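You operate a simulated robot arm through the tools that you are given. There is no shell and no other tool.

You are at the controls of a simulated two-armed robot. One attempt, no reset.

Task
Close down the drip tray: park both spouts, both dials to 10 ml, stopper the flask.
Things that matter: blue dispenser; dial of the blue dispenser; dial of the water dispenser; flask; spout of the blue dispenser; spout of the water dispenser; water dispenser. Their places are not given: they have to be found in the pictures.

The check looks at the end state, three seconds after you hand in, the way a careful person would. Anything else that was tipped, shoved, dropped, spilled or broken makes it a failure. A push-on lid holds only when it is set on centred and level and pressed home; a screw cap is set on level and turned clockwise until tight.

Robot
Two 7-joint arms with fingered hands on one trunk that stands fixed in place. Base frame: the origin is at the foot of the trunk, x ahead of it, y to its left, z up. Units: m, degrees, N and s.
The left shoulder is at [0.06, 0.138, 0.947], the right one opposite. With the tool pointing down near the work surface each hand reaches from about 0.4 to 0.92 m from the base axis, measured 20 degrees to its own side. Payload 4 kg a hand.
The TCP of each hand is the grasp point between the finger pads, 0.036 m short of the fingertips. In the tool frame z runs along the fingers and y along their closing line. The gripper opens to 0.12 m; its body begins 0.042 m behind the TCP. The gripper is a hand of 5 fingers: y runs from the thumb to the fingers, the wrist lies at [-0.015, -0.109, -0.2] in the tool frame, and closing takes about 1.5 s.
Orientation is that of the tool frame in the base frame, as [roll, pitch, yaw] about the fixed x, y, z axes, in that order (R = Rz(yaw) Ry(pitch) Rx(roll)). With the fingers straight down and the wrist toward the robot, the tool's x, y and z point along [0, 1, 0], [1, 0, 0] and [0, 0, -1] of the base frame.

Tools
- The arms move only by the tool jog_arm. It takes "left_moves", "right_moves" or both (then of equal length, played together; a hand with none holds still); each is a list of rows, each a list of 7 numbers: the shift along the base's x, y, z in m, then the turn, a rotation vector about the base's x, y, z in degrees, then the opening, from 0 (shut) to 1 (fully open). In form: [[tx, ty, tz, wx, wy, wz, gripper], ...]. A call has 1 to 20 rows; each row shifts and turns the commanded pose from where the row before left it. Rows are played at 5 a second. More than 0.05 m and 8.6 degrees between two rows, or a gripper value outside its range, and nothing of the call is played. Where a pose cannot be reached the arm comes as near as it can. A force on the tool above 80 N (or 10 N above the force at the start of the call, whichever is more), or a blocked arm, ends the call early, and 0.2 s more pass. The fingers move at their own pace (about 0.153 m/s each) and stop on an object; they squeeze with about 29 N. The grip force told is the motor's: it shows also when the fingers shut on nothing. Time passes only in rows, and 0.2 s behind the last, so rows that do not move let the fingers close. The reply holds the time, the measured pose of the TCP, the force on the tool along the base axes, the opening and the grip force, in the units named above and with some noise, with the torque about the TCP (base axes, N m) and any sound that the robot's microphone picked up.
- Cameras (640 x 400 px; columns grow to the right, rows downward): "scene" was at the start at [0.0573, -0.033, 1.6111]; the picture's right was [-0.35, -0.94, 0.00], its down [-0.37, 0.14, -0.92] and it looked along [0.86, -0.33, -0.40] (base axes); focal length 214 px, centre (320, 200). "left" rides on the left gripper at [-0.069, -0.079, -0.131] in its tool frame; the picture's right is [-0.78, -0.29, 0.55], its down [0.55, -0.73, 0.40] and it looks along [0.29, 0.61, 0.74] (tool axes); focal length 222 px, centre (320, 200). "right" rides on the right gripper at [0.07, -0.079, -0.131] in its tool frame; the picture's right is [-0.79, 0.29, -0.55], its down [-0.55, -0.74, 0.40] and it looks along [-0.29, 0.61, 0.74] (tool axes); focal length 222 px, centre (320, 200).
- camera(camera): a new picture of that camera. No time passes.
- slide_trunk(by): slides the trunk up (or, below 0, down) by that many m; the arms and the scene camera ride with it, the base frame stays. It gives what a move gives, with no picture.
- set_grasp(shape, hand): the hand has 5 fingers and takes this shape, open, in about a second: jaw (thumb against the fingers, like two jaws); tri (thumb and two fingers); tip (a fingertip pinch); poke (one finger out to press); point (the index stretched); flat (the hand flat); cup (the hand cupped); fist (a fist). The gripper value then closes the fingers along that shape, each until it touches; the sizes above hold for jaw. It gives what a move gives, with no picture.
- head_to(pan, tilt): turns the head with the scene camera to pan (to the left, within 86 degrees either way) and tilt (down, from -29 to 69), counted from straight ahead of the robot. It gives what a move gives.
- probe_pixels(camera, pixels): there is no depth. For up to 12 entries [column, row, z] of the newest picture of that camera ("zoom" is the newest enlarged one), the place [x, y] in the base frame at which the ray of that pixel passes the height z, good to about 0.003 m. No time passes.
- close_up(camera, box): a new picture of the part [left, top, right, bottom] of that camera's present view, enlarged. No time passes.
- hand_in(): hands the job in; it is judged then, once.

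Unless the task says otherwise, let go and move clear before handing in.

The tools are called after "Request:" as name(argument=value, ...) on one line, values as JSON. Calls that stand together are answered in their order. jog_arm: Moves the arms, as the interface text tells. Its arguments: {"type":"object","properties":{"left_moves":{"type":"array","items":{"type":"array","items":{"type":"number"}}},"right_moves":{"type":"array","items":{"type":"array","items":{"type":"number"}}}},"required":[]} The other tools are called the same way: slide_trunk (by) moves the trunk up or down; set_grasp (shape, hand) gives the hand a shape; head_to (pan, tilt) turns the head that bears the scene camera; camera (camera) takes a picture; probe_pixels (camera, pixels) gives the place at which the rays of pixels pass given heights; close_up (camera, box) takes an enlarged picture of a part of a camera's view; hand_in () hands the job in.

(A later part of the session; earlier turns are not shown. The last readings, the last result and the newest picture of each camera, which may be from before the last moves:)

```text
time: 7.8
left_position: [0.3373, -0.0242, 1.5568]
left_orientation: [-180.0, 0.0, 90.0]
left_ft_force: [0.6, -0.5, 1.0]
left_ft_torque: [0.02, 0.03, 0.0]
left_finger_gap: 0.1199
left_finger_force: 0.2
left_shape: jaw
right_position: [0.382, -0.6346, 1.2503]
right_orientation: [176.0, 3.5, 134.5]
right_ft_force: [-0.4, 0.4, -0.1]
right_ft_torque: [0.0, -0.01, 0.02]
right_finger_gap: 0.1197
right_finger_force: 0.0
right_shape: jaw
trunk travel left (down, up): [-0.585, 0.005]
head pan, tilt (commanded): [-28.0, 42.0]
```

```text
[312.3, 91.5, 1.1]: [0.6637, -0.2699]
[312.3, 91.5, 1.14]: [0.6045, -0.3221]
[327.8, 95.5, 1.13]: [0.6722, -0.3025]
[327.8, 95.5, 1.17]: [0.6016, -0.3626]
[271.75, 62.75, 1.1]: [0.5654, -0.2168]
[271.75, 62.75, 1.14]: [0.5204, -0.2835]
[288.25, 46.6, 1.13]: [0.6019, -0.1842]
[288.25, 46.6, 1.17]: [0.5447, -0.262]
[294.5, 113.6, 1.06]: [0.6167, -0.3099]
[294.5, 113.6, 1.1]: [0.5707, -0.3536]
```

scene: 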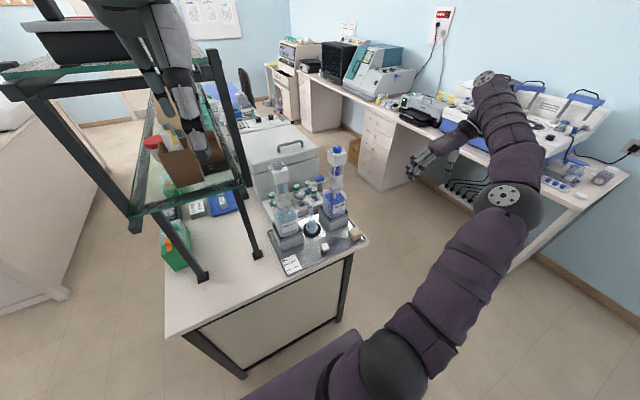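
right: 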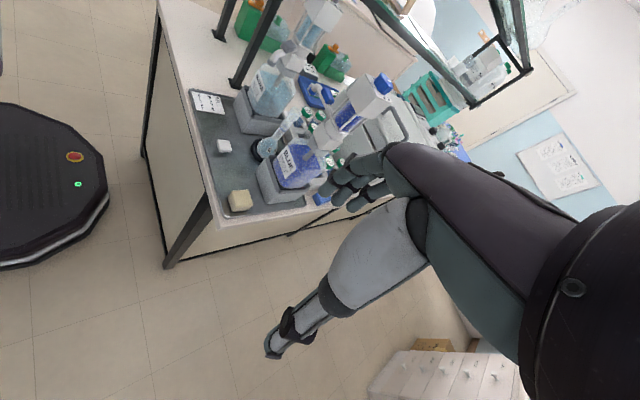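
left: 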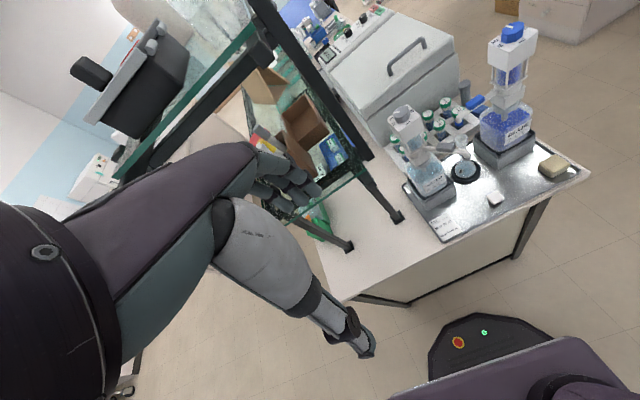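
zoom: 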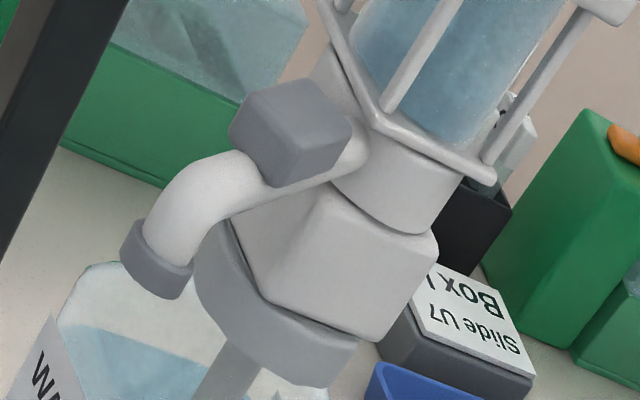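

Blue spout tip is at (0.626,-0.306,1.127) exactly over the flask mouth (0.622,-0.309,1.06); water tip at (0.536,-0.260,1.126). I'll bring the right hand up and over to a point in front of the blue spout, squaring its orientation.

Request:
jog_arm(right_moves=[[0, 0.01, 0.045, 0, 0, 0, 0.6], [0, 0.01, 0.045, 0, 0, 0, 0.6], [0, 0.02, 0.04, 0, 0, 0, 0.6], [0, 0.025, 0.03, 0, 0, 0, 0.6], [0.005, 0.04, 0.0, 0, 0, -7.4, 0.6], [0.005, 0.04, 0.0, 0, 0, -7.4, 0.6], [0.005, 0.04, 0.0, 0, 0, -7.4, 0.6], [0.005, 0.045, 0.0, 0, 0, -7.4, 0.6], [0.005, 0.045, 0.0, 0, 0, -7.4, 0.6], [0.005, 0.045, 0.0, 0, 0, -7.4, 0.6], [0, 0, 0, 3.5, 4, 0, 0.6], [0, 0, 0, 0, 0, 0, 0.6]])

```text
time: 10.4
left_position: [0.3367, -0.0242, 1.5573]
left_orientation: [180.0, -0.1, 89.9]
left_ft_force: [-0.1, 0.9, -0.4]
left_ft_torque: [-0.02, -0.04, 0.01]
left_finger_gap: 0.1197
left_finger_force: 0.0
left_shape: jaw
right_position: [0.4113, -0.3133, 1.4103]
right_orientation: [180.0, -0.1, 90.4]
right_ft_force: [0.2, 0.1, 0.4]
right_ft_torque: [-0.01, -0.02, 0.01]
right_finger_gap: 0.0721
right_finger_force: 0.1
right_shape: jaw
trunk travel left (down, up): [-0.585, 0.005]
head pan, tilt (commanded): [-28.0, 42.0]
```

Hand is square at (0.411,-0.313,1.410). Moving forward above the gap between the dispensers at z=1.40.

Request:
jog_arm(right_moves=[[0.043, 0.001, 0.0, 0, 0, 0, 0.6], [0.043, 0.001, 0.0, 0, 0, 0, 0.6], [0.043, 0.001, 0.0, 0, 0, 0, 0.6], [0.043, 0.001, 0.0, 0, 0, 0, 0.6], [0.043, 0.001, 0, 0, 0, 0, 0.6], [0, 0, 0, 0, 0, 0, 0.6]])

Request:
close_up(camera="scene", box=[230, 60, 420, 270])

Request:
camera(camera="right")

Request:
camera(camera="left")

```text
time: 11.8
left_position: [0.3356, -0.0246, 1.5573]
left_orientation: [179.9, 0.0, 89.8]
left_ft_force: [-0.2, 0.2, -0.3]
left_ft_torque: [-0.01, -0.08, 0.04]
left_finger_gap: 0.1197
left_finger_force: 0.0
left_shape: jaw
right_position: [0.6254, -0.3108, 1.4101]
right_orientation: [179.9, 0.0, 90.3]
right_ft_force: [-0.2, 0.1, -0.2]
right_ft_torque: [-0.02, -0.01, 0.03]
right_finger_gap: 0.0721
right_finger_force: 0.0
right_shape: jaw
trunk travel left (down, up): [-0.585, 0.005]
head pan, tilt (commanded): [-28.0, 42.0]
```

```text
1.90 times, centred on (325, 165) of scene
```

zoom: 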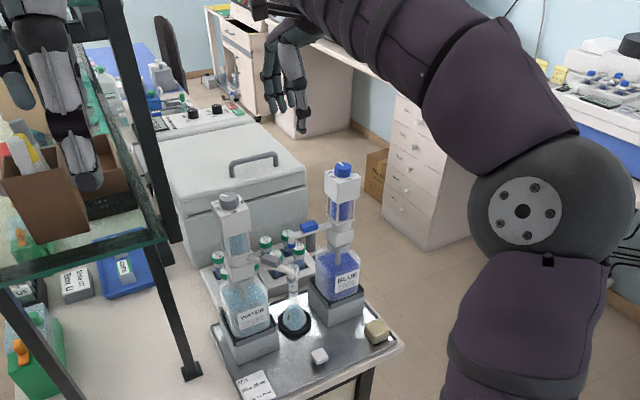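

```text
taken
```

right: 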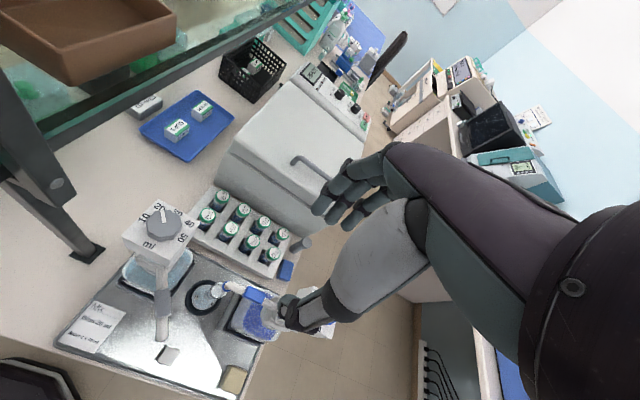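

```text
taken
```

left: 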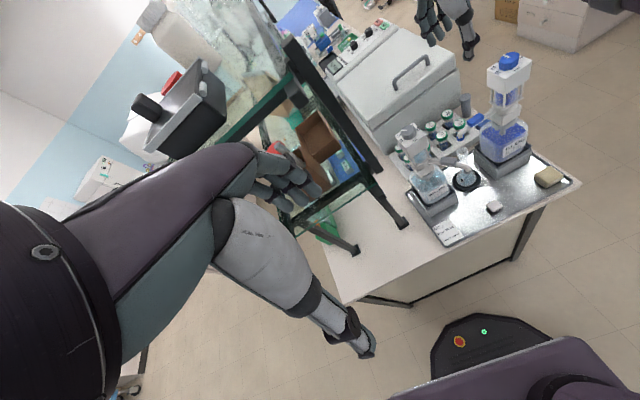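

The hand is above the gap; the right camera sees the tray from above, with thumb at (300,320) and fingers at (350,190). I'll zoom to inspect before descending.

Request:
close_up(camera="right", box=[100, 190, 340, 400])

Request:
close_up(camera="left", box=[390, 0, 580, 240])

```text
1.90 times, centred on (220, 295) of right
```

zoom: 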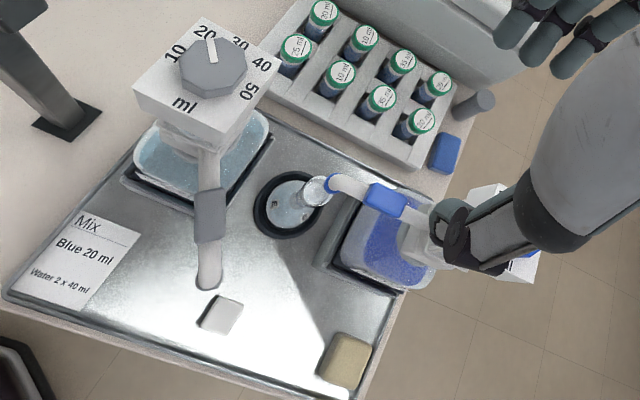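

```text
1.67 times, centred on (485, 120) of left
```

zoom: 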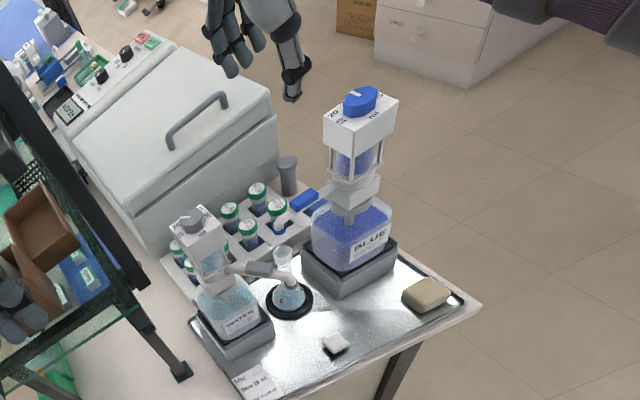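

Water's mark clearly points at 20 and the numbers run 10 (left) to 50 (right). I'll check where the thumb tip and fingertips actually are in space.

Request:
probe_pixels(camera="right", pixels=[[287.4, 308.2, 1.374], [287.4, 308.2, 1.39], [322, 207, 1.374], [333, 218, 1.374], [350, 226, 1.374]])

Request:
close_up(camera="right", box=[250, 140, 450, 350])

```text
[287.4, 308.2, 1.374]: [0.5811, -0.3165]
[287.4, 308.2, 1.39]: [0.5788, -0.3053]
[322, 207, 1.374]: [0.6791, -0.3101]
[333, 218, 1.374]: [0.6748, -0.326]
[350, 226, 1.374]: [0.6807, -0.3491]
```

```text
1.90 times, centred on (350, 245) of right
```

zoom: 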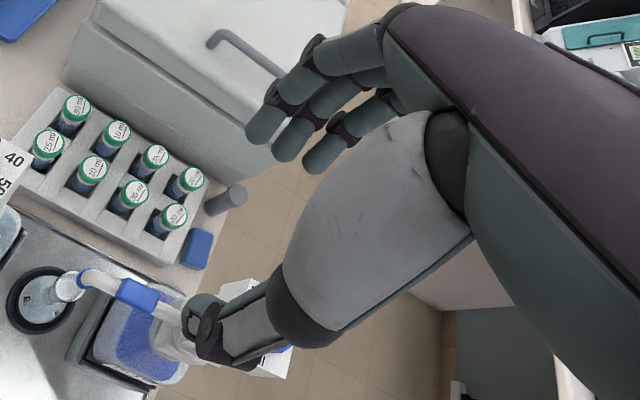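

The fingers and thumb base sit on the -y side of the TCP, toward the blue head, so I'll check how far the thumb base protrudes that way before descending.

Request:
probe_pixels(camera="right", pixels=[[330, 318, 1.4], [330, 318, 1.43], [360, 318, 1.43], [360, 318, 1.45], [398, 290, 1.45], [398, 290, 1.48], [398, 290, 1.5]])

Request:
close_up(camera="left", box=[400, 0, 490, 80])

Request:
head_to(pan=-28, tilt=25)

Request:
camera(camera="scene")

```text
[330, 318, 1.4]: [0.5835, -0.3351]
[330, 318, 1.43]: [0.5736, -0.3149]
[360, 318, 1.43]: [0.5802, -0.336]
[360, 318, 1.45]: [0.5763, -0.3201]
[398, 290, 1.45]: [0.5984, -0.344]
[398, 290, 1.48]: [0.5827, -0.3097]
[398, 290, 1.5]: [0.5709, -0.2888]
```

```text
5.00 times, centred on (445, 40) of left
```

zoom: 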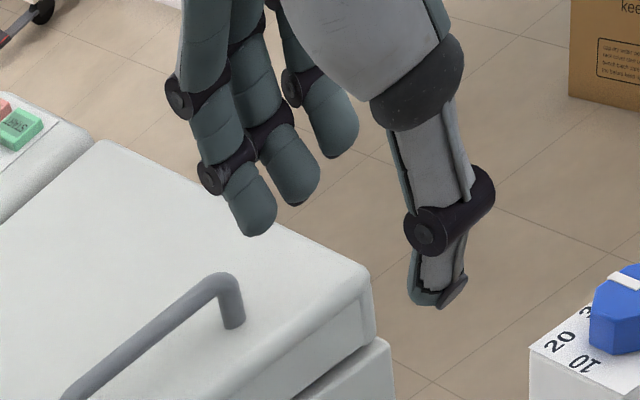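

```text
time: 12.6
left_position: [0.3373, -0.0251, 1.5578]
left_orientation: [-180.0, 0.1, 90.0]
left_ft_force: [0.5, 0.0, -0.6]
left_ft_torque: [-0.01, 0.0, -0.01]
left_finger_gap: 0.1198
left_finger_force: 0.2
left_shape: jaw
right_position: [0.6266, -0.3102, 1.4106]
right_orientation: [179.9, 0.0, 90.3]
right_ft_force: [-0.4, 0.3, -0.1]
right_ft_torque: [-0.03, -0.02, -0.02]
right_finger_gap: 0.0722
right_finger_force: 0.0
right_shape: jaw
trunk travel left (down, up): [-0.585, 0.005]
head pan, tilt (commanded): [-28.0, 25.0]
```

```text
taken
```

scene: 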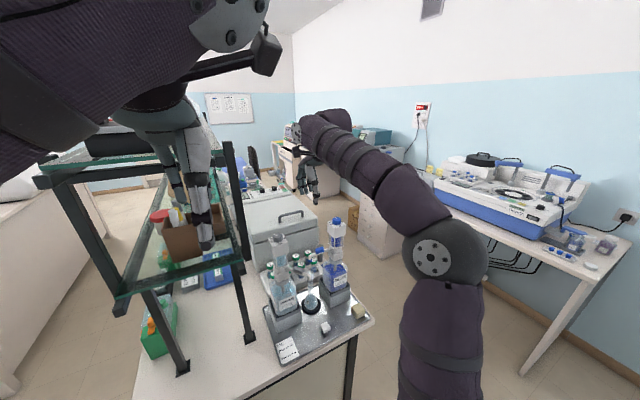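

Request:
close_up(camera="scene", box=[250, 100, 370, 260])

Request:
close_up(camera="scene", box=[280, 130, 340, 210])

```text
2.50 times, centred on (310, 180) of scene
```

zoom: 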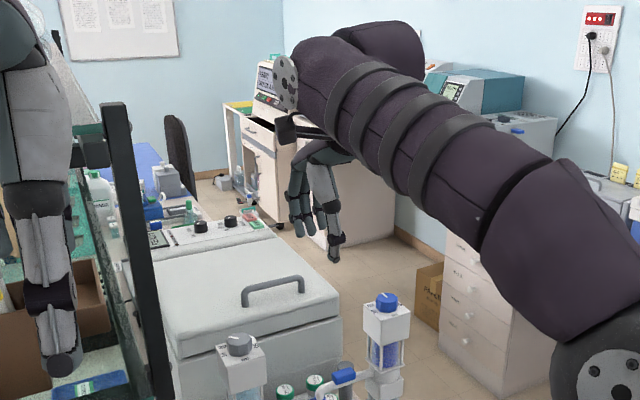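

```text
5.00 times, centred on (310, 170) of scene
```

zoom: 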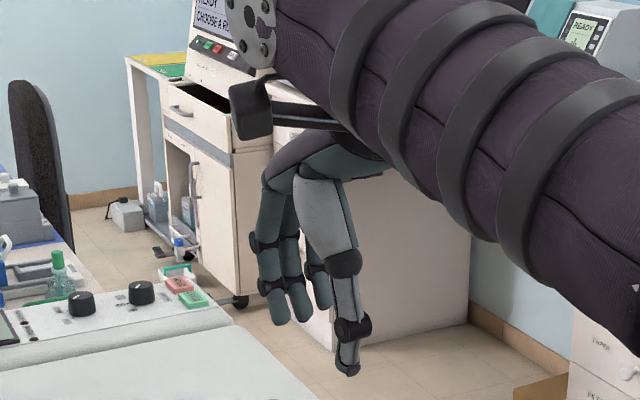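

The hand looks slim enough: fingers span roughly y -0.29 to -0.36, clear of the blue head at y<-0.394. I'll descend so thumb and fingers straddle the blue spout near its tip.

Request:
jog_arm(right_moves=[[0, 0.003, -0.04, 0, 0, 0, 0.6], [0, 0.003, -0.04, 0, 0, 0, 0.6], [0, 0, -0.04, 0, 0, 0, 0.6], [0, 0, -0.04, 0, 0, 0, 0.6], [0, 0, 0, 0, 0, 0, 0.6]])

Request:
head_to(pan=-28, tilt=38)

Request:
close_up(camera="left", box=[390, 20, 570, 200])

Request:
close_up(camera="scene", box=[250, 110, 370, 230])

Request:
camera(camera="right")

```text
time: 13.8
left_position: [0.3368, -0.0245, 1.5578]
left_orientation: [-180.0, 0.1, 89.9]
left_ft_force: [0.4, 0.4, 0.2]
left_ft_torque: [-0.02, -0.04, 0.0]
left_finger_gap: 0.1199
left_finger_force: 0.1
left_shape: jaw
right_position: [0.6256, -0.3051, 1.2488]
right_orientation: [180.0, 0.1, 90.3]
right_ft_force: [0.3, 0.9, 0.4]
right_ft_torque: [-0.01, 0.03, -0.02]
right_finger_gap: 0.0722
right_finger_force: 0.0
right_shape: jaw
trunk travel left (down, up): [-0.585, 0.005]
head pan, tilt (commanded): [-28.0, 25.0]
```

```text
time: 14.6
left_position: [0.3374, -0.0255, 1.5578]
left_orientation: [-179.9, 0.1, 90.0]
left_ft_force: [0.5, -0.4, 0.0]
left_ft_torque: [0.01, -0.01, 0.02]
left_finger_gap: 0.1196
left_finger_force: 0.1
left_shape: jaw
right_position: [0.625, -0.3046, 1.2483]
right_orientation: [-179.9, 0.0, 90.3]
right_ft_force: [-0.6, -0.3, 0.7]
right_ft_torque: [0.0, 0.03, -0.02]
right_finger_gap: 0.0722
right_finger_force: 0.0
right_shape: jaw
trunk travel left (down, up): [-0.585, 0.005]
head pan, tilt (commanded): [-28.0, 38.0]
```

```text
2.22 times, centred on (480, 110) of left
```

zoom: 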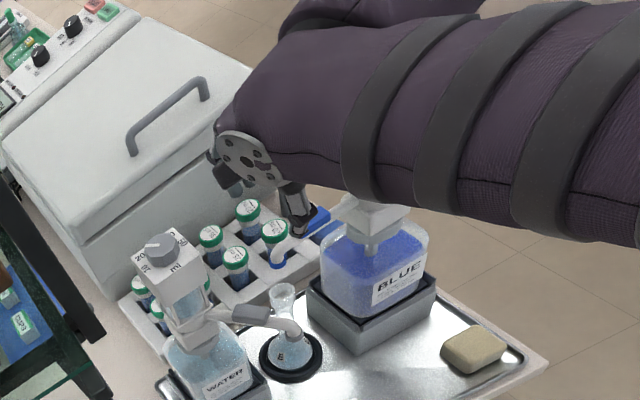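

```text
3.33 times, centred on (310, 170) of scene
```

zoom: 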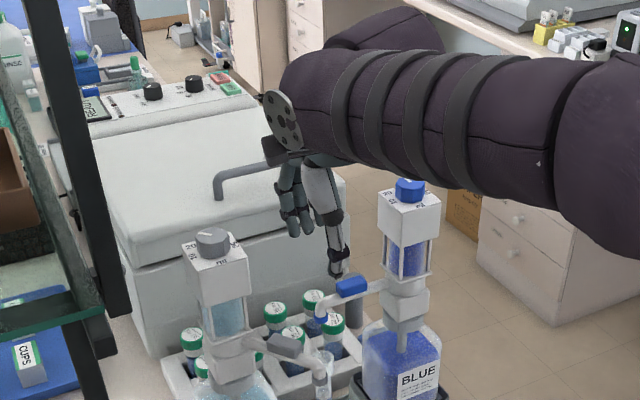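

```text
taken
```

right: 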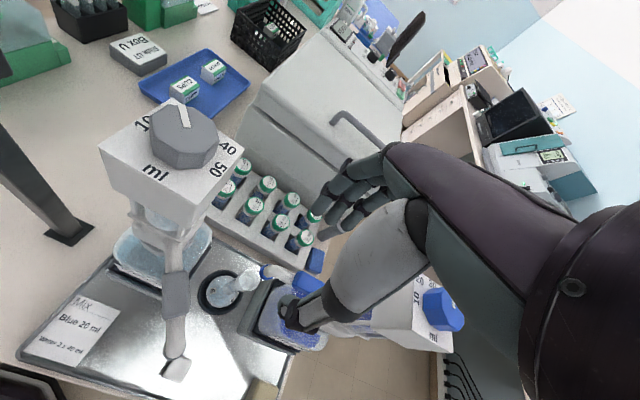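

The hand at z=1.249 is clear: thumb tip left of the blue block, forearm in front of the blue head. I'll lower the last 7 cm gently.

Request:
jog_arm(right_moves=[[0, 0, -0.025, 0, 0, 0, 0.6], [0, 0, -0.025, 0, 0, 0, 0.6], [0, 0, -0.022, 0, 0, 0, 0.6], [0, 0, 0, 0, 0, 0, 0.6]])

Request:
close_up(camera="scene", box=[280, 140, 370, 220])

Request:
close_up(camera="right", box=[220, 180, 420, 370])

Request:
close_up(camera="left", box=[430, 60, 560, 170])

```text
time: 15.6
left_position: [0.3372, -0.0248, 1.5569]
left_orientation: [180.0, 0.1, 89.9]
left_ft_force: [0.1, -0.5, -0.8]
left_ft_torque: [-0.01, 0.04, 0.0]
left_finger_gap: 0.1198
left_finger_force: 0.1
left_shape: jaw
right_position: [0.6252, -0.3022, 1.1776]
right_orientation: [180.0, 0.0, 90.2]
right_ft_force: [-1.0, 0.7, 0.1]
right_ft_torque: [0.0, 0.0, -0.03]
right_finger_gap: 0.072
right_finger_force: 0.1
right_shape: jaw
trunk travel left (down, up): [-0.585, 0.005]
head pan, tilt (commanded): [-28.0, 38.0]
```

```text
5.00 times, centred on (325, 180) of scene
```

zoom: 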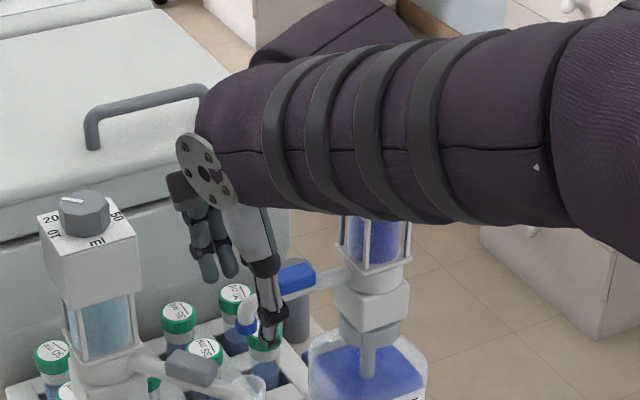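

```text
2.11 times, centred on (320, 275) of right
```

zoom: 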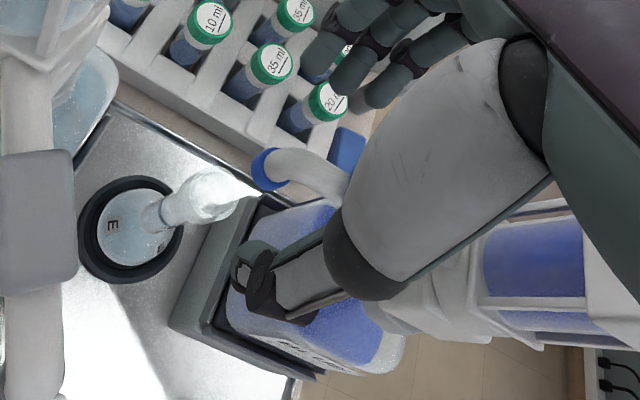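

```text
3.64 times, centred on (495, 115) of left
```

zoom: 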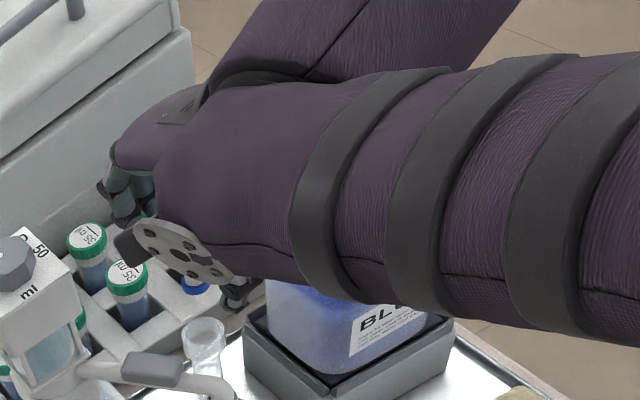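

The spout sits between the thumb (front) and fingers (behind) with no contact force. I'll narrow the jaw and pull the spout along an arc about the blue axis (0.627,-0.420) toward the robot, in small steps.

Request:
jog_arm(right_moves=[[0, 0, 0, 0, 0, 0, 0.42], [0, 0, 0, 0, 0, 0, 0.42], [-0.0082, -0.0003, 0, 0, 0, 4, 0.42], [-0.0081, -0.0009, 0, 0, 0, 4, 0.42], [-0.008, -0.0014, 0, 0, 0, 4, 0.42], [-0.0079, -0.002, 0, 0, 0, 4, 0.42], [-0.0078, -0.0025, 0, 0, 0, 4, 0.42], [-0.0076, -0.0031, 0, 0, 0, 4, 0.42], [-0.0073, -0.0036, 0, 0, 0, 4, 0.42], [-0.0071, -0.0041, 0, 0, 0, 4, 0.42], [0, 0, 0, 0, 0, 0, 0.42]])

Request:
close_up(camera="scene", box=[280, 140, 370, 220])

Request:
close_up(camera="right", box=[170, 130, 420, 370])

```text
time: 18.0
left_position: [0.3367, -0.0258, 1.5574]
left_orientation: [-180.0, 0.0, 90.0]
left_ft_force: [-0.4, -0.3, -0.4]
left_ft_torque: [0.01, -0.03, -0.04]
left_finger_gap: 0.12
left_finger_force: 0.1
left_shape: jaw
right_position: [0.5627, -0.3214, 1.1775]
right_orientation: [180.0, 0.0, 122.4]
right_ft_force: [0.1, 0.6, 0.7]
right_ft_torque: [0.0, 0.0, -0.01]
right_finger_gap: 0.0507
right_finger_force: 0.1
right_shape: jaw
trunk travel left (down, up): [-0.585, 0.005]
head pan, tilt (commanded): [-28.0, 38.0]
```

```text
5.00 times, centred on (325, 180) of scene
```

zoom: 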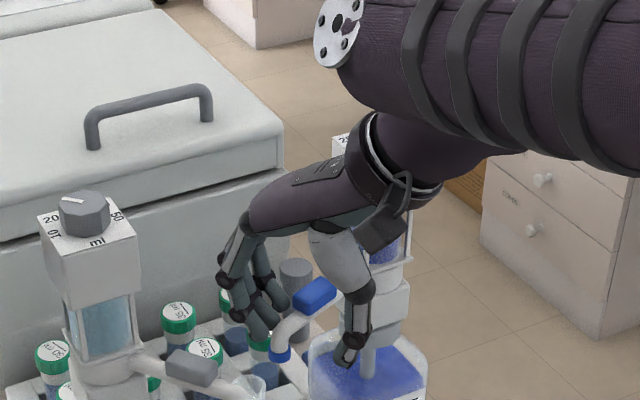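

```text
1.67 times, centred on (295, 250) of right
```

zoom: 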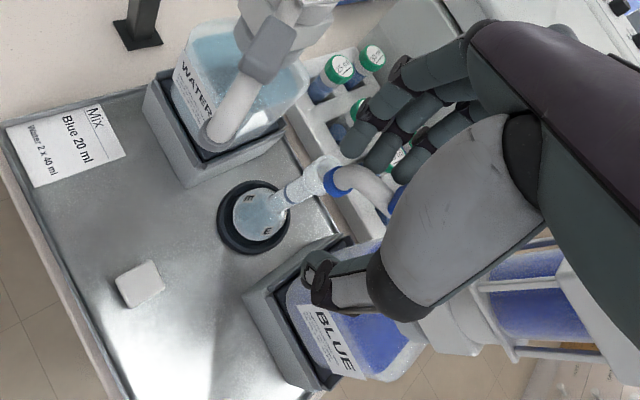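

The spout has started to follow (block at (315,295) in the scene zoom has turned), with negligible force. Continuing the arc another 48°.

Request:
jog_arm(right_moves=[[-0.0068, -0.0046, 0, 0, 0, 4, 0.42], [-0.0064, -0.005, 0, 0, 0, 4, 0.42], [-0.0061, -0.0055, 0, 0, 0, 4, 0.42], [-0.0057, -0.0059, 0, 0, 0, 4, 0.42], [-0.0053, -0.0062, 0, 0, 0, 4, 0.42], [-0.0048, -0.0066, 0, 0, 0, 4, 0.42], [-0.0043, -0.0069, 0, 0, 0, 4, 0.42], [-0.0038, -0.0072, 0, 0, 0, 4, 0.42], [-0.0033, -0.0075, 0, 0, 0, 4, 0.42], [-0.0028, -0.0077, 0, 0, 0, 4, 0.42], [-0.0022, -0.0079, 0, 0, 0, 4, 0.42], [-0.0017, -0.008, 0, 0, 0, 4, 0.42], [0, 0, 0, 0, 0, 0, 0.42]])

Request:
close_up(camera="scene", box=[280, 140, 370, 220])

Request:
close_up(camera="right", box=[170, 130, 420, 370])

Request:
close_up(camera="left", box=[430, 40, 570, 170])

```text
time: 20.8
left_position: [0.3372, -0.026, 1.5566]
left_orientation: [180.0, 0.1, 89.9]
left_ft_force: [0.6, 0.6, 0.0]
left_ft_torque: [-0.03, 0.0, 0.02]
left_finger_gap: 0.12
left_finger_force: 0.1
left_shape: jaw
right_position: [0.5098, -0.4008, 1.1783]
right_orientation: [-179.9, 0.0, 170.4]
right_ft_force: [0.5, 0.2, 0.4]
right_ft_torque: [0.03, 0.0, 0.0]
right_finger_gap: 0.0504
right_finger_force: 0.1
right_shape: jaw
trunk travel left (down, up): [-0.585, 0.005]
head pan, tilt (commanded): [-28.0, 38.0]
```

```text
5.00 times, centred on (325, 180) of scene
```

zoom: 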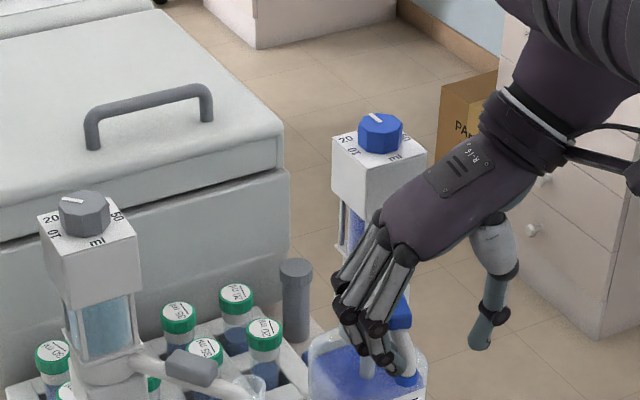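

```text
1.67 times, centred on (295, 250) of right
```

zoom: 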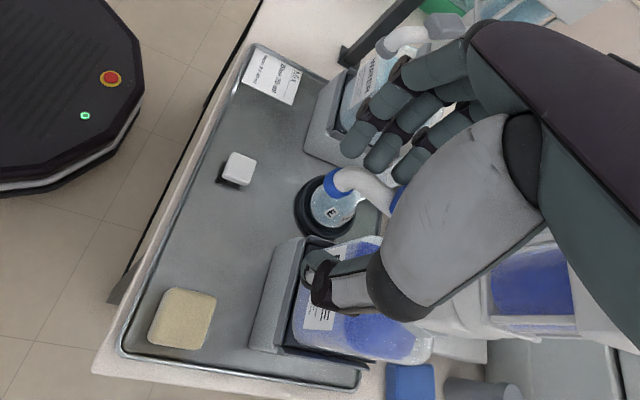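

```text
3.08 times, centred on (500, 105) of left
```

zoom: 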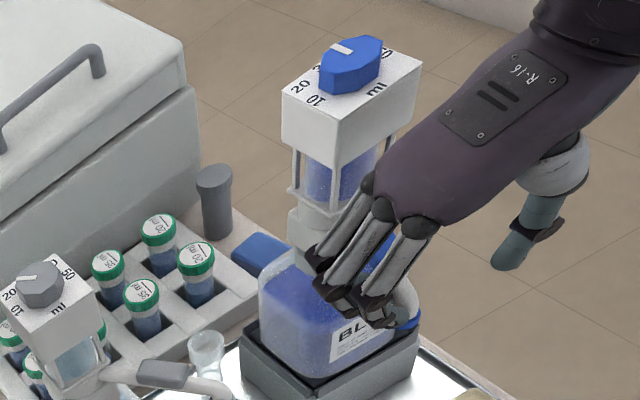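

The blue spout swings freely with no force; it now points about 150-155°. I'll carry on in small steps toward pointing straight at the robot, feeling for a stop.

Request:
jog_arm(right_moves=[[-0.0011, -0.0081, 0, 0, 0, 4, 0.42], [-0.0006, -0.0081, 0, 0, 0, 4, 0.42], [0, -0.0082, 0, 0, 0, 4, 0.42], [0.0006, -0.0081, 0, 0, 0, 4, 0.42], [0, 0, 0, 0, 0, 0, 0.42]])

Request:
close_up(camera="scene", box=[300, 150, 370, 220])

Request:
close_up(camera="left", box=[470, 60, 570, 160])

```text
time: 22.0
left_position: [0.3376, -0.0247, 1.5577]
left_orientation: [180.0, 0.0, 89.8]
left_ft_force: [-1.2, -0.7, -0.4]
left_ft_torque: [0.01, 0.02, -0.03]
left_finger_gap: 0.1197
left_finger_force: 0.0
left_shape: jaw
right_position: [0.5095, -0.4331, 1.1784]
right_orientation: [180.0, 0.0, -173.7]
right_ft_force: [-0.1, 0.9, -0.1]
right_ft_torque: [-0.01, 0.01, 0.0]
right_finger_gap: 0.0509
right_finger_force: 0.0
right_shape: jaw
trunk travel left (down, up): [-0.585, 0.005]
head pan, tilt (commanded): [-28.0, 38.0]
```

```text
5.71 times, centred on (335, 185) of scene
```

zoom: 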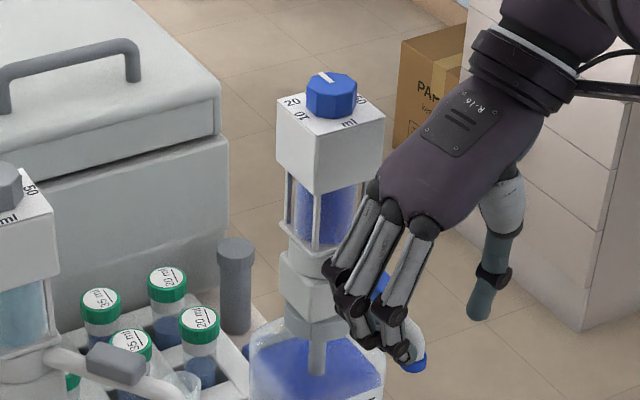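

```text
4.00 times, centred on (520, 110) of left
```

zoom: 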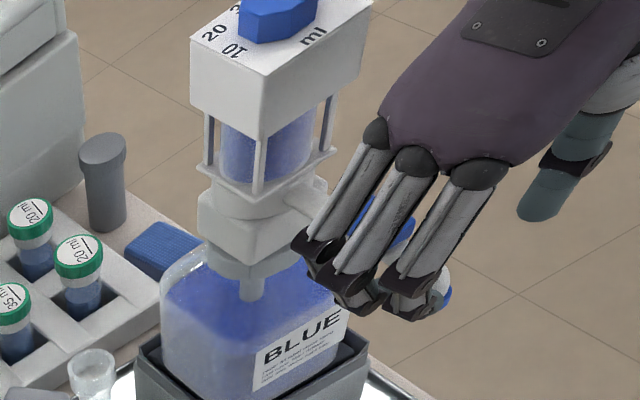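

Still free; the blue spout now points around 165-170°. I'll go further in small steps to learn whether there is an end stop.

Request:
jog_arm(right_moves=[[0.0011, -0.0081, 0, 0, 0, 4, 0.42], [0.0017, -0.008, 0, 0, 0, 4, 0.42], [0.0022, -0.0078, 0, 0, 0, 4, 0.42], [0, 0, 0, 0, 0, 0, 0.42]])

Request:
close_up(camera="scene", box=[300, 150, 370, 220])

Request:
close_up(camera="right", box=[170, 130, 420, 370])

```text
time: 23.0
left_position: [0.3379, -0.024, 1.5573]
left_orientation: [-180.0, -0.1, 89.9]
left_ft_force: [-0.4, 0.2, -1.0]
left_ft_torque: [0.01, 0.03, -0.02]
left_finger_gap: 0.1198
left_finger_force: 0.1
left_shape: jaw
right_position: [0.5142, -0.4583, 1.1789]
right_orientation: [179.9, 0.0, -161.7]
right_ft_force: [0.6, 3.6, 1.2]
right_ft_torque: [0.13, -0.01, -0.03]
right_finger_gap: 0.0519
right_finger_force: 0.1
right_shape: jaw
trunk travel left (down, up): [-0.585, 0.005]
head pan, tilt (commanded): [-28.0, 38.0]
```

```text
5.71 times, centred on (335, 185) of scene
```

zoom: 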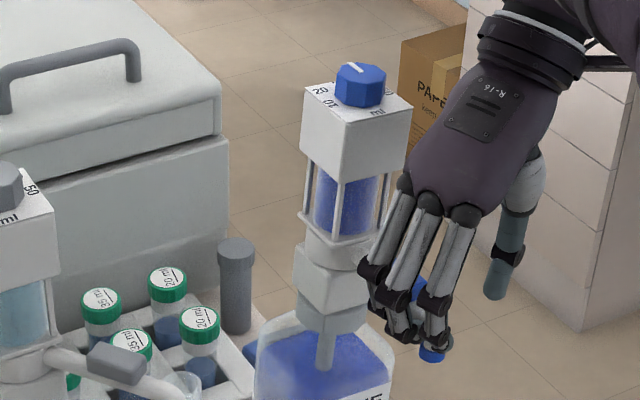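

```text
1.67 times, centred on (295, 250) of right
```

zoom: 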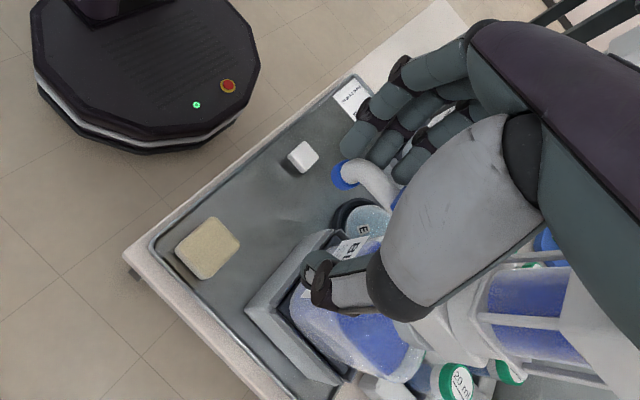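

Force rose to 3.6 N and the blue head has shifted right in the picture (the "20" label moved from (330,168) to (335,166)), so the spout hit a stop and the bottle began to tilt. I'm backing off right away.

Request:
jog_arm(right_moves=[[-0.0022, 0.0078, 0, 0, 0, -4, 0.42], [-0.0017, 0.008, 0, 0, 0, -4, 0.42], [-0.0011, 0.0081, 0, 0, 0, -4, 0.42], [0, 0, 0, 0, 0, 0, 0.42]])

Request:
close_up(camera="scene", box=[300, 150, 370, 220])

Request:
close_up(camera="left", box=[470, 40, 570, 160])

```text
time: 24.0
left_position: [0.3375, -0.0254, 1.556]
left_orientation: [180.0, 0.0, 89.9]
left_ft_force: [-0.7, 0.4, 0.1]
left_ft_torque: [-0.02, 0.01, 0.03]
left_finger_gap: 0.1196
left_finger_force: 0.0
left_shape: jaw
right_position: [0.5097, -0.4327, 1.1785]
right_orientation: [-180.0, 0.0, -173.7]
right_ft_force: [0.4, -1.1, -0.7]
right_ft_torque: [0.01, 0.01, 0.01]
right_finger_gap: 0.0506
right_finger_force: 0.1
right_shape: jaw
trunk travel left (down, up): [-0.585, 0.005]
head pan, tilt (commanded): [-28.0, 38.0]
```

```text
5.71 times, centred on (335, 185) of scene
```

zoom: 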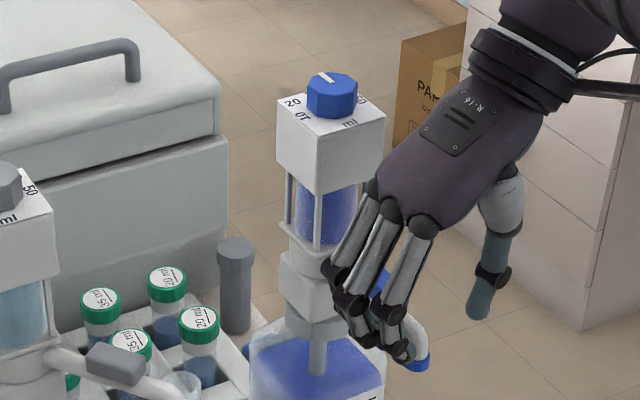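

```text
3.33 times, centred on (520, 100) of left
```

zoom: 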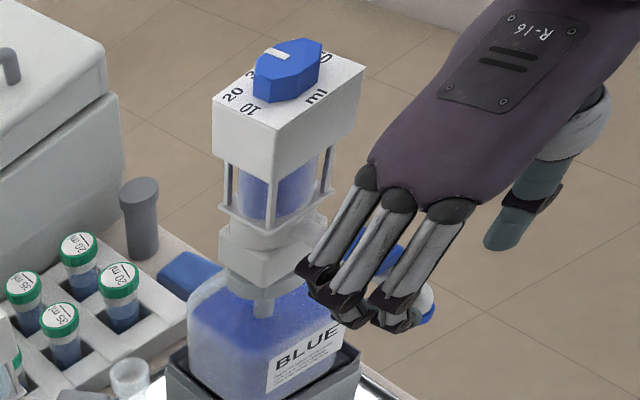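

The dispenser settled back exactly to its previous pixels ("20" at (292,102) in the zoom), so nothing is displaced. I'll measure the present spout angle from the tip ring near scene (352,213).

Request:
probe_pixels(camera="scene", pixels=[[352, 213.4, 1.127], [352, 213.4, 1.12]])

Request:
probe_pixels(camera="left", pixels=[[552.5, 134.5, 1.127]])

Request:
close_up(camera="scene", box=[335, 190, 365, 220])

```text
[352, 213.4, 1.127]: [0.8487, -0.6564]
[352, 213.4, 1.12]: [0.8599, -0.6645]
```

```text
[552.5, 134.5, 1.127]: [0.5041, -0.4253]
```

```text
13.33 times, centred on (350, 205) of scene
```

zoom: 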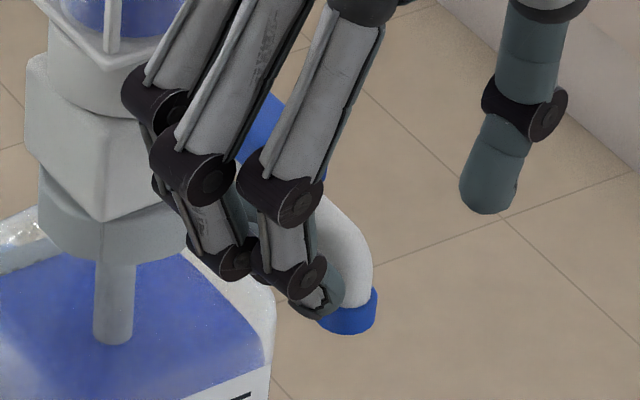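

I'll probe through the zoom picture itself.

Request:
probe_pixels(camera="zoom", pixels=[[348, 308, 1.127], [348, 308, 1.12], [135, 330, 1.05]])

```text
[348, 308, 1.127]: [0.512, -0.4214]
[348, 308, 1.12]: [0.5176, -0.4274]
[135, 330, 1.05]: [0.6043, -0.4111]
```

The blue spout tip is at about (0.510,-0.422), i.e. pointing straight at the robot, 90° off the flask and at its stop. I'll open the jaw, lift straight up, then rotate the hand back.

Request:
jog_arm(right_moves=[[0, 0, 0, 0, 0, 0, 0.65], [0, 0, 0, 0, 0, 0, 0.65], [0, 0, 0.02, 0, 0, 0, 0.65], [0, 0, 0.03, 0, 0, 0, 0.65], [0, 0, 0.035, 0, 0, 0, 0.65], [0, 0, 0, 0, 0, 0, 0.65]])

Request:
close_up(camera="scene", box=[300, 150, 370, 220])

Request:
close_up(camera="left", box=[470, 40, 570, 160])

```text
time: 25.4
left_position: [0.337, -0.0251, 1.558]
left_orientation: [180.0, 0.0, 89.9]
left_ft_force: [0.1, -0.7, 0.8]
left_ft_torque: [-0.02, 0.0, 0.02]
left_finger_gap: 0.1197
left_finger_force: 0.0
left_shape: jaw
right_position: [0.5094, -0.435, 1.2642]
right_orientation: [180.0, 0.0, -173.7]
right_ft_force: [1.3, -0.2, 0.6]
right_ft_torque: [-0.02, -0.01, 0.01]
right_finger_gap: 0.0776
right_finger_force: 0.1
right_shape: jaw
trunk travel left (down, up): [-0.585, 0.005]
head pan, tilt (commanded): [-28.0, 38.0]
```

```text
5.71 times, centred on (335, 185) of scene
```

zoom: 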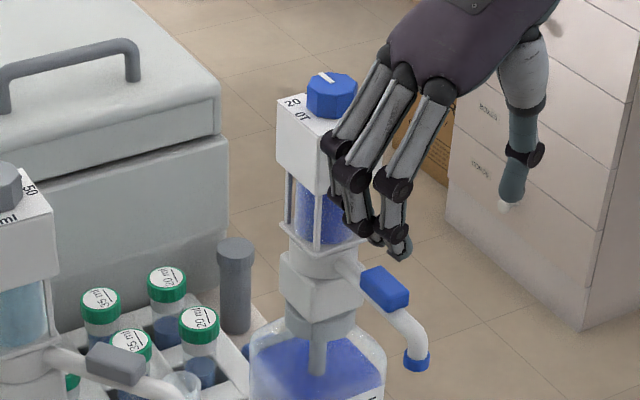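

```text
3.33 times, centred on (520, 100) of left
```

zoom: 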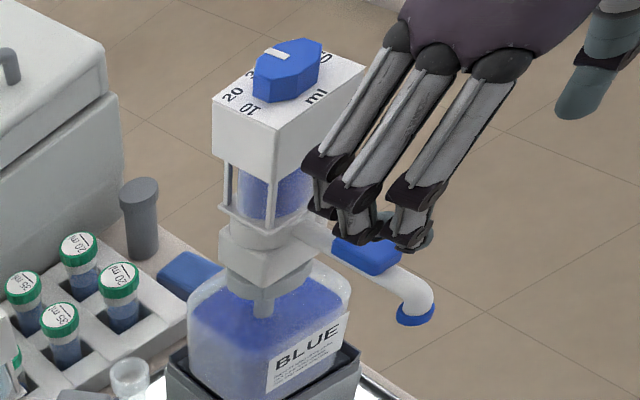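

The blue spout now rests pointing at the robot. I'll back the hand away, unwind its yaw and raise it, then look closely at the knobs.

Request:
jog_arm(right_moves=[[-0.02, 0.0, 0.02, 0, 0, -5, 0.65], [-0.025, 0.0, 0.02, 0, 0, -8, 0.65], [-0.025, 0.0, 0.02, 0, 0, -8, 0.65], [-0.025, 0.0, 0.02, 0, 0, -8, 0.65], [-0.02, 0.0, 0.02, 0, 0, -8, 0.65], [0, 0.005, 0.01, 0, 0, -8, 0.65], [0, 0.005, 0.01, 0, 0, -8, 0.65], [0, 0.005, 0.01, 0, 0, -8, 0.65], [0, 0.005, 0.01, 0, 0, -8, 0.65], [0, 0, 0, 0, 0, -8, 0.65], [0, 0, 0, 0, 0, -8, 0.65], [0, 0, 0, 0, 0, -8, 0.65], [0, 0, 0, 0, 0, -8, 0.65], [0, 0, 0, 0, 0, -8, 0.65], [0, 0, 0, 0, 0, -8, 0.65], [0, 0, 0, 0, 0, -8, 0.65], [0, 0, 0, 0, 0, -8, 0.65], [0, 0, 0, 0, 0, 0, 0.65]])

Request:
camera(camera="scene")

Request:
camera(camera="right")

Request:
camera(camera="left")

```text
time: 29.2
left_position: [0.337, -0.0253, 1.5576]
left_orientation: [-179.9, 0.0, 89.9]
left_ft_force: [-0.1, 0.0, -0.6]
left_ft_torque: [0.0, -0.02, 0.0]
left_finger_gap: 0.1198
left_finger_force: 0.0
left_shape: jaw
right_position: [0.3937, -0.4134, 1.4011]
right_orientation: [-180.0, -0.1, 53.2]
right_ft_force: [1.2, 0.4, -0.3]
right_ft_torque: [-0.02, 0.04, 0.0]
right_finger_gap: 0.0778
right_finger_force: 0.1
right_shape: jaw
trunk travel left (down, up): [-0.585, 0.005]
head pan, tilt (commanded): [-28.0, 38.0]
```

```text
taken
```

scene: 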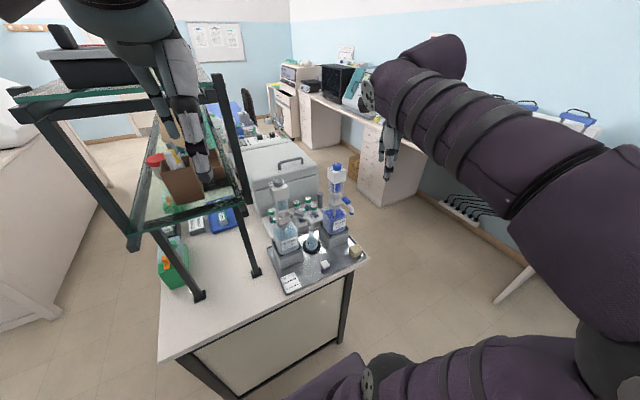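

```text
taken
```

right: 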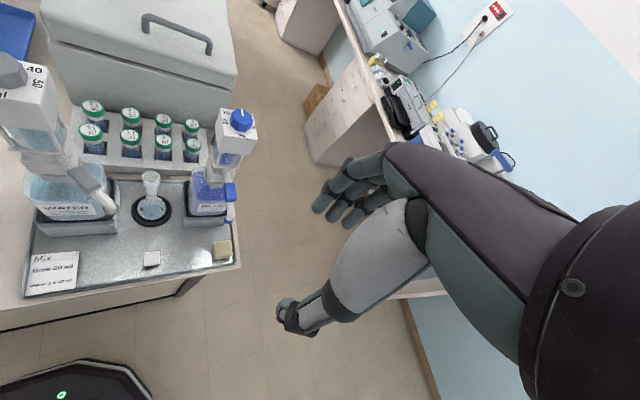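

```text
taken
```

left: 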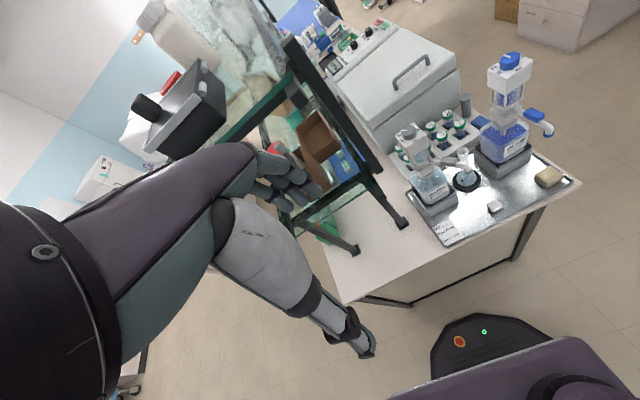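

Good unobstructed views now. I'll zoom on the blue dispenser and dial from right, left and scene cameras to fix the knob centre.

Request:
close_up(camera="right", box=[220, 100, 265, 130])

Request:
probe_pixels(camera="zoom", pixels=[[320, 200, 1.273]])

Request:
close_up(camera="scene", box=[322, 155, 352, 185])

Request:
close_up(camera="left", box=[485, 45, 540, 80])

Request:
close_up(camera="right", box=[160, 100, 270, 240])

```text
13.33 times, centred on (242, 115) of right
```

zoom: 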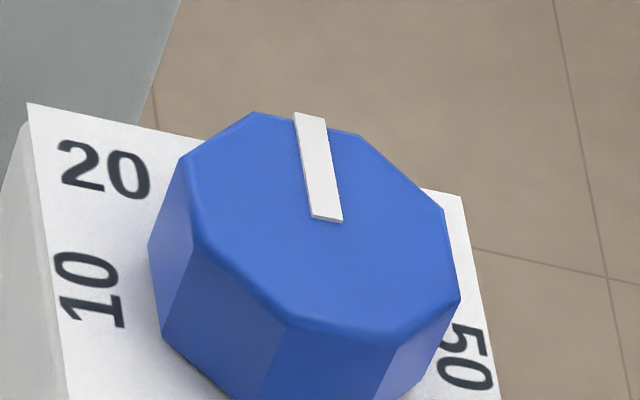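

```text
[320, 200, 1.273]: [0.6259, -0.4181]
```

```text
13.33 times, centred on (337, 170) of scene
```

zoom: 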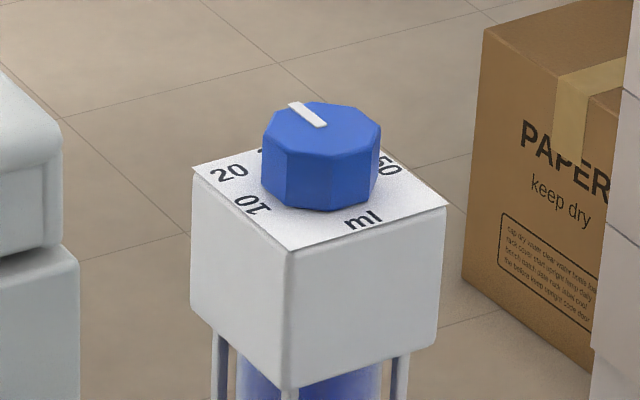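

```text
11.43 times, centred on (512, 62) of left
```

zoom: 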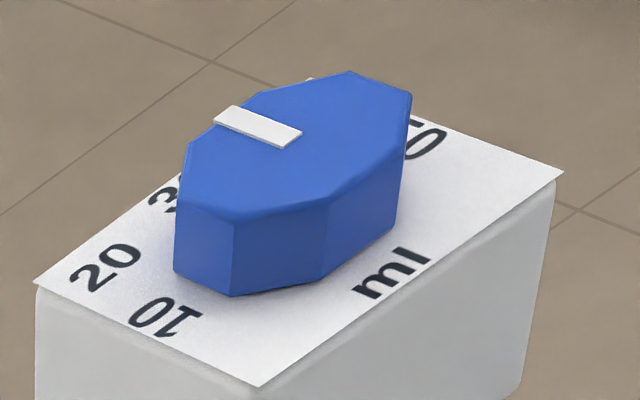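

```text
2.86 times, centred on (215, 170) of right
```

zoom: 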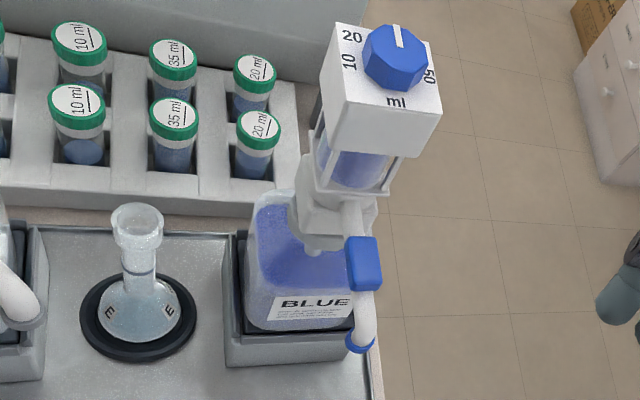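

Knob top octagon centres: right image (242.0,117.0), scene (337.1,164.75). Probing both at the knob-top height.

Request:
probe_pixels(camera="right", pixels=[[242.04, 117.03, 1.265], [242.04, 117.03, 1.275], [242.04, 117.03, 1.285], [223.1, 107.8, 1.255], [252.6, 114.6, 1.255]])

Request:
probe_pixels(camera="scene", pixels=[[337.1, 164.75, 1.265], [337.1, 164.75, 1.275], [337.1, 164.75, 1.285], [334.75, 173.8, 1.255], [346.7, 170.3, 1.255], [327.4, 167.3, 1.255]])

Request:
probe_pixels(camera="left", pixels=[[510.3, 56.9, 1.265], [510.3, 56.9, 1.275], [510.3, 56.9, 1.285], [506.7, 78.3, 1.255], [533.3, 59.4, 1.255], [487.0, 69.0, 1.255]])

```text
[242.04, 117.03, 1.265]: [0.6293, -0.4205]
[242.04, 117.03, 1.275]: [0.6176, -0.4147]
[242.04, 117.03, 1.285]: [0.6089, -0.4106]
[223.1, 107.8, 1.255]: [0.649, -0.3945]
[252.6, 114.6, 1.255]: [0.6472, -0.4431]
```

```text
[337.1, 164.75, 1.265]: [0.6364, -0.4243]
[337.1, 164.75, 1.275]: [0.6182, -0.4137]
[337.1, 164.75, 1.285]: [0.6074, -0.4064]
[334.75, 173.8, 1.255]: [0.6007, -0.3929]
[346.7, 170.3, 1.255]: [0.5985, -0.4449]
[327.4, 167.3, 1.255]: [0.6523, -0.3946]
```

```text
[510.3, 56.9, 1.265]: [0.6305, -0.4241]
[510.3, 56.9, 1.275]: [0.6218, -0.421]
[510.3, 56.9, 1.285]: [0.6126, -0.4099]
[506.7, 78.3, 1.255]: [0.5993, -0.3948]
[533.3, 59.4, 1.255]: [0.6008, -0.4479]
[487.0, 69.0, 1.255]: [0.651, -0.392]
```

Blue knob centre agrees across three cameras: (0.625,-0.4195), top z≈1.272. I'll move the right hand above it at yaw 45 with the jaw part open.

Request:
jog_arm(right_moves=[[0.0386, -0.001, 0, 0, 0, -1.37, 0.6], [0.0386, -0.001, 0, 0, 0, -1.37, 0.6], [0.0386, -0.001, 0, 0, 0, -1.37, 0.6], [0.0386, -0.001, 0, 0, 0, -1.37, 0.6], [0.0386, -0.001, 0, 0, 0, -1.37, 0.6], [0.0386, -0.001, 0, 0, 0, -1.37, 0.6], [0, 0, 0, 0, 0, 0, 0.6]])

Request:
close_up(camera="scene", box=[290, 110, 390, 200])

Request:
close_up(camera="left", box=[450, 0, 560, 110])

Request:
camera(camera="right")

```text
time: 30.8
left_position: [0.3367, -0.0246, 1.5571]
left_orientation: [180.0, -0.1, 89.9]
left_ft_force: [0.3, 0.0, 0.3]
left_ft_torque: [0.0, -0.02, 0.02]
left_finger_gap: 0.1199
left_finger_force: 0.0
left_shape: jaw
right_position: [0.626, -0.4214, 1.4042]
right_orientation: [179.9, -0.1, 45.0]
right_ft_force: [-0.5, -0.2, 0.3]
right_ft_torque: [-0.03, -0.03, 0.02]
right_finger_gap: 0.0725
right_finger_force: 0.2
right_shape: jaw
trunk travel left (down, up): [-0.585, 0.005]
head pan, tilt (commanded): [-28.0, 38.0]
```

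```text
4.44 times, centred on (340, 155) of scene
```

zoom: 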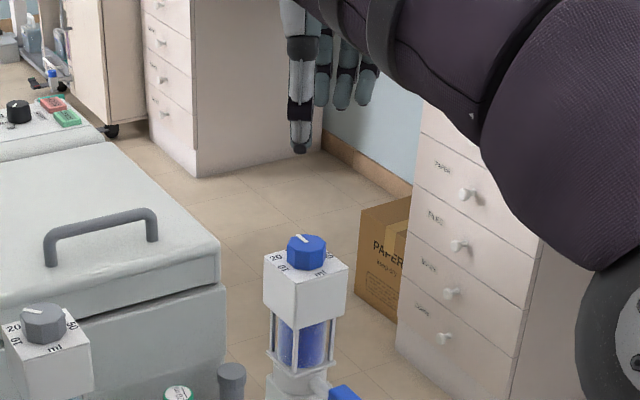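

```text
3.64 times, centred on (505, 55) of left
```

zoom: 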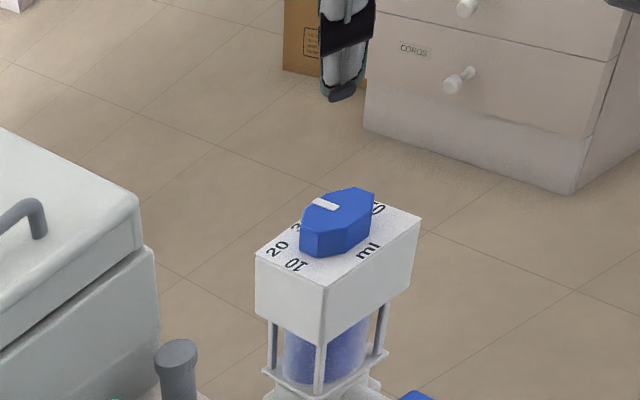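

```text
taken
```

right: 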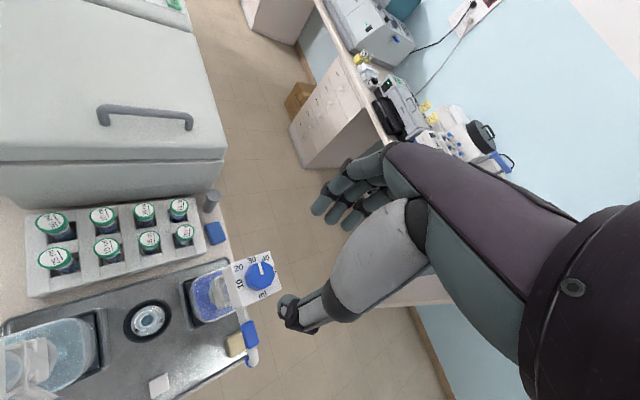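

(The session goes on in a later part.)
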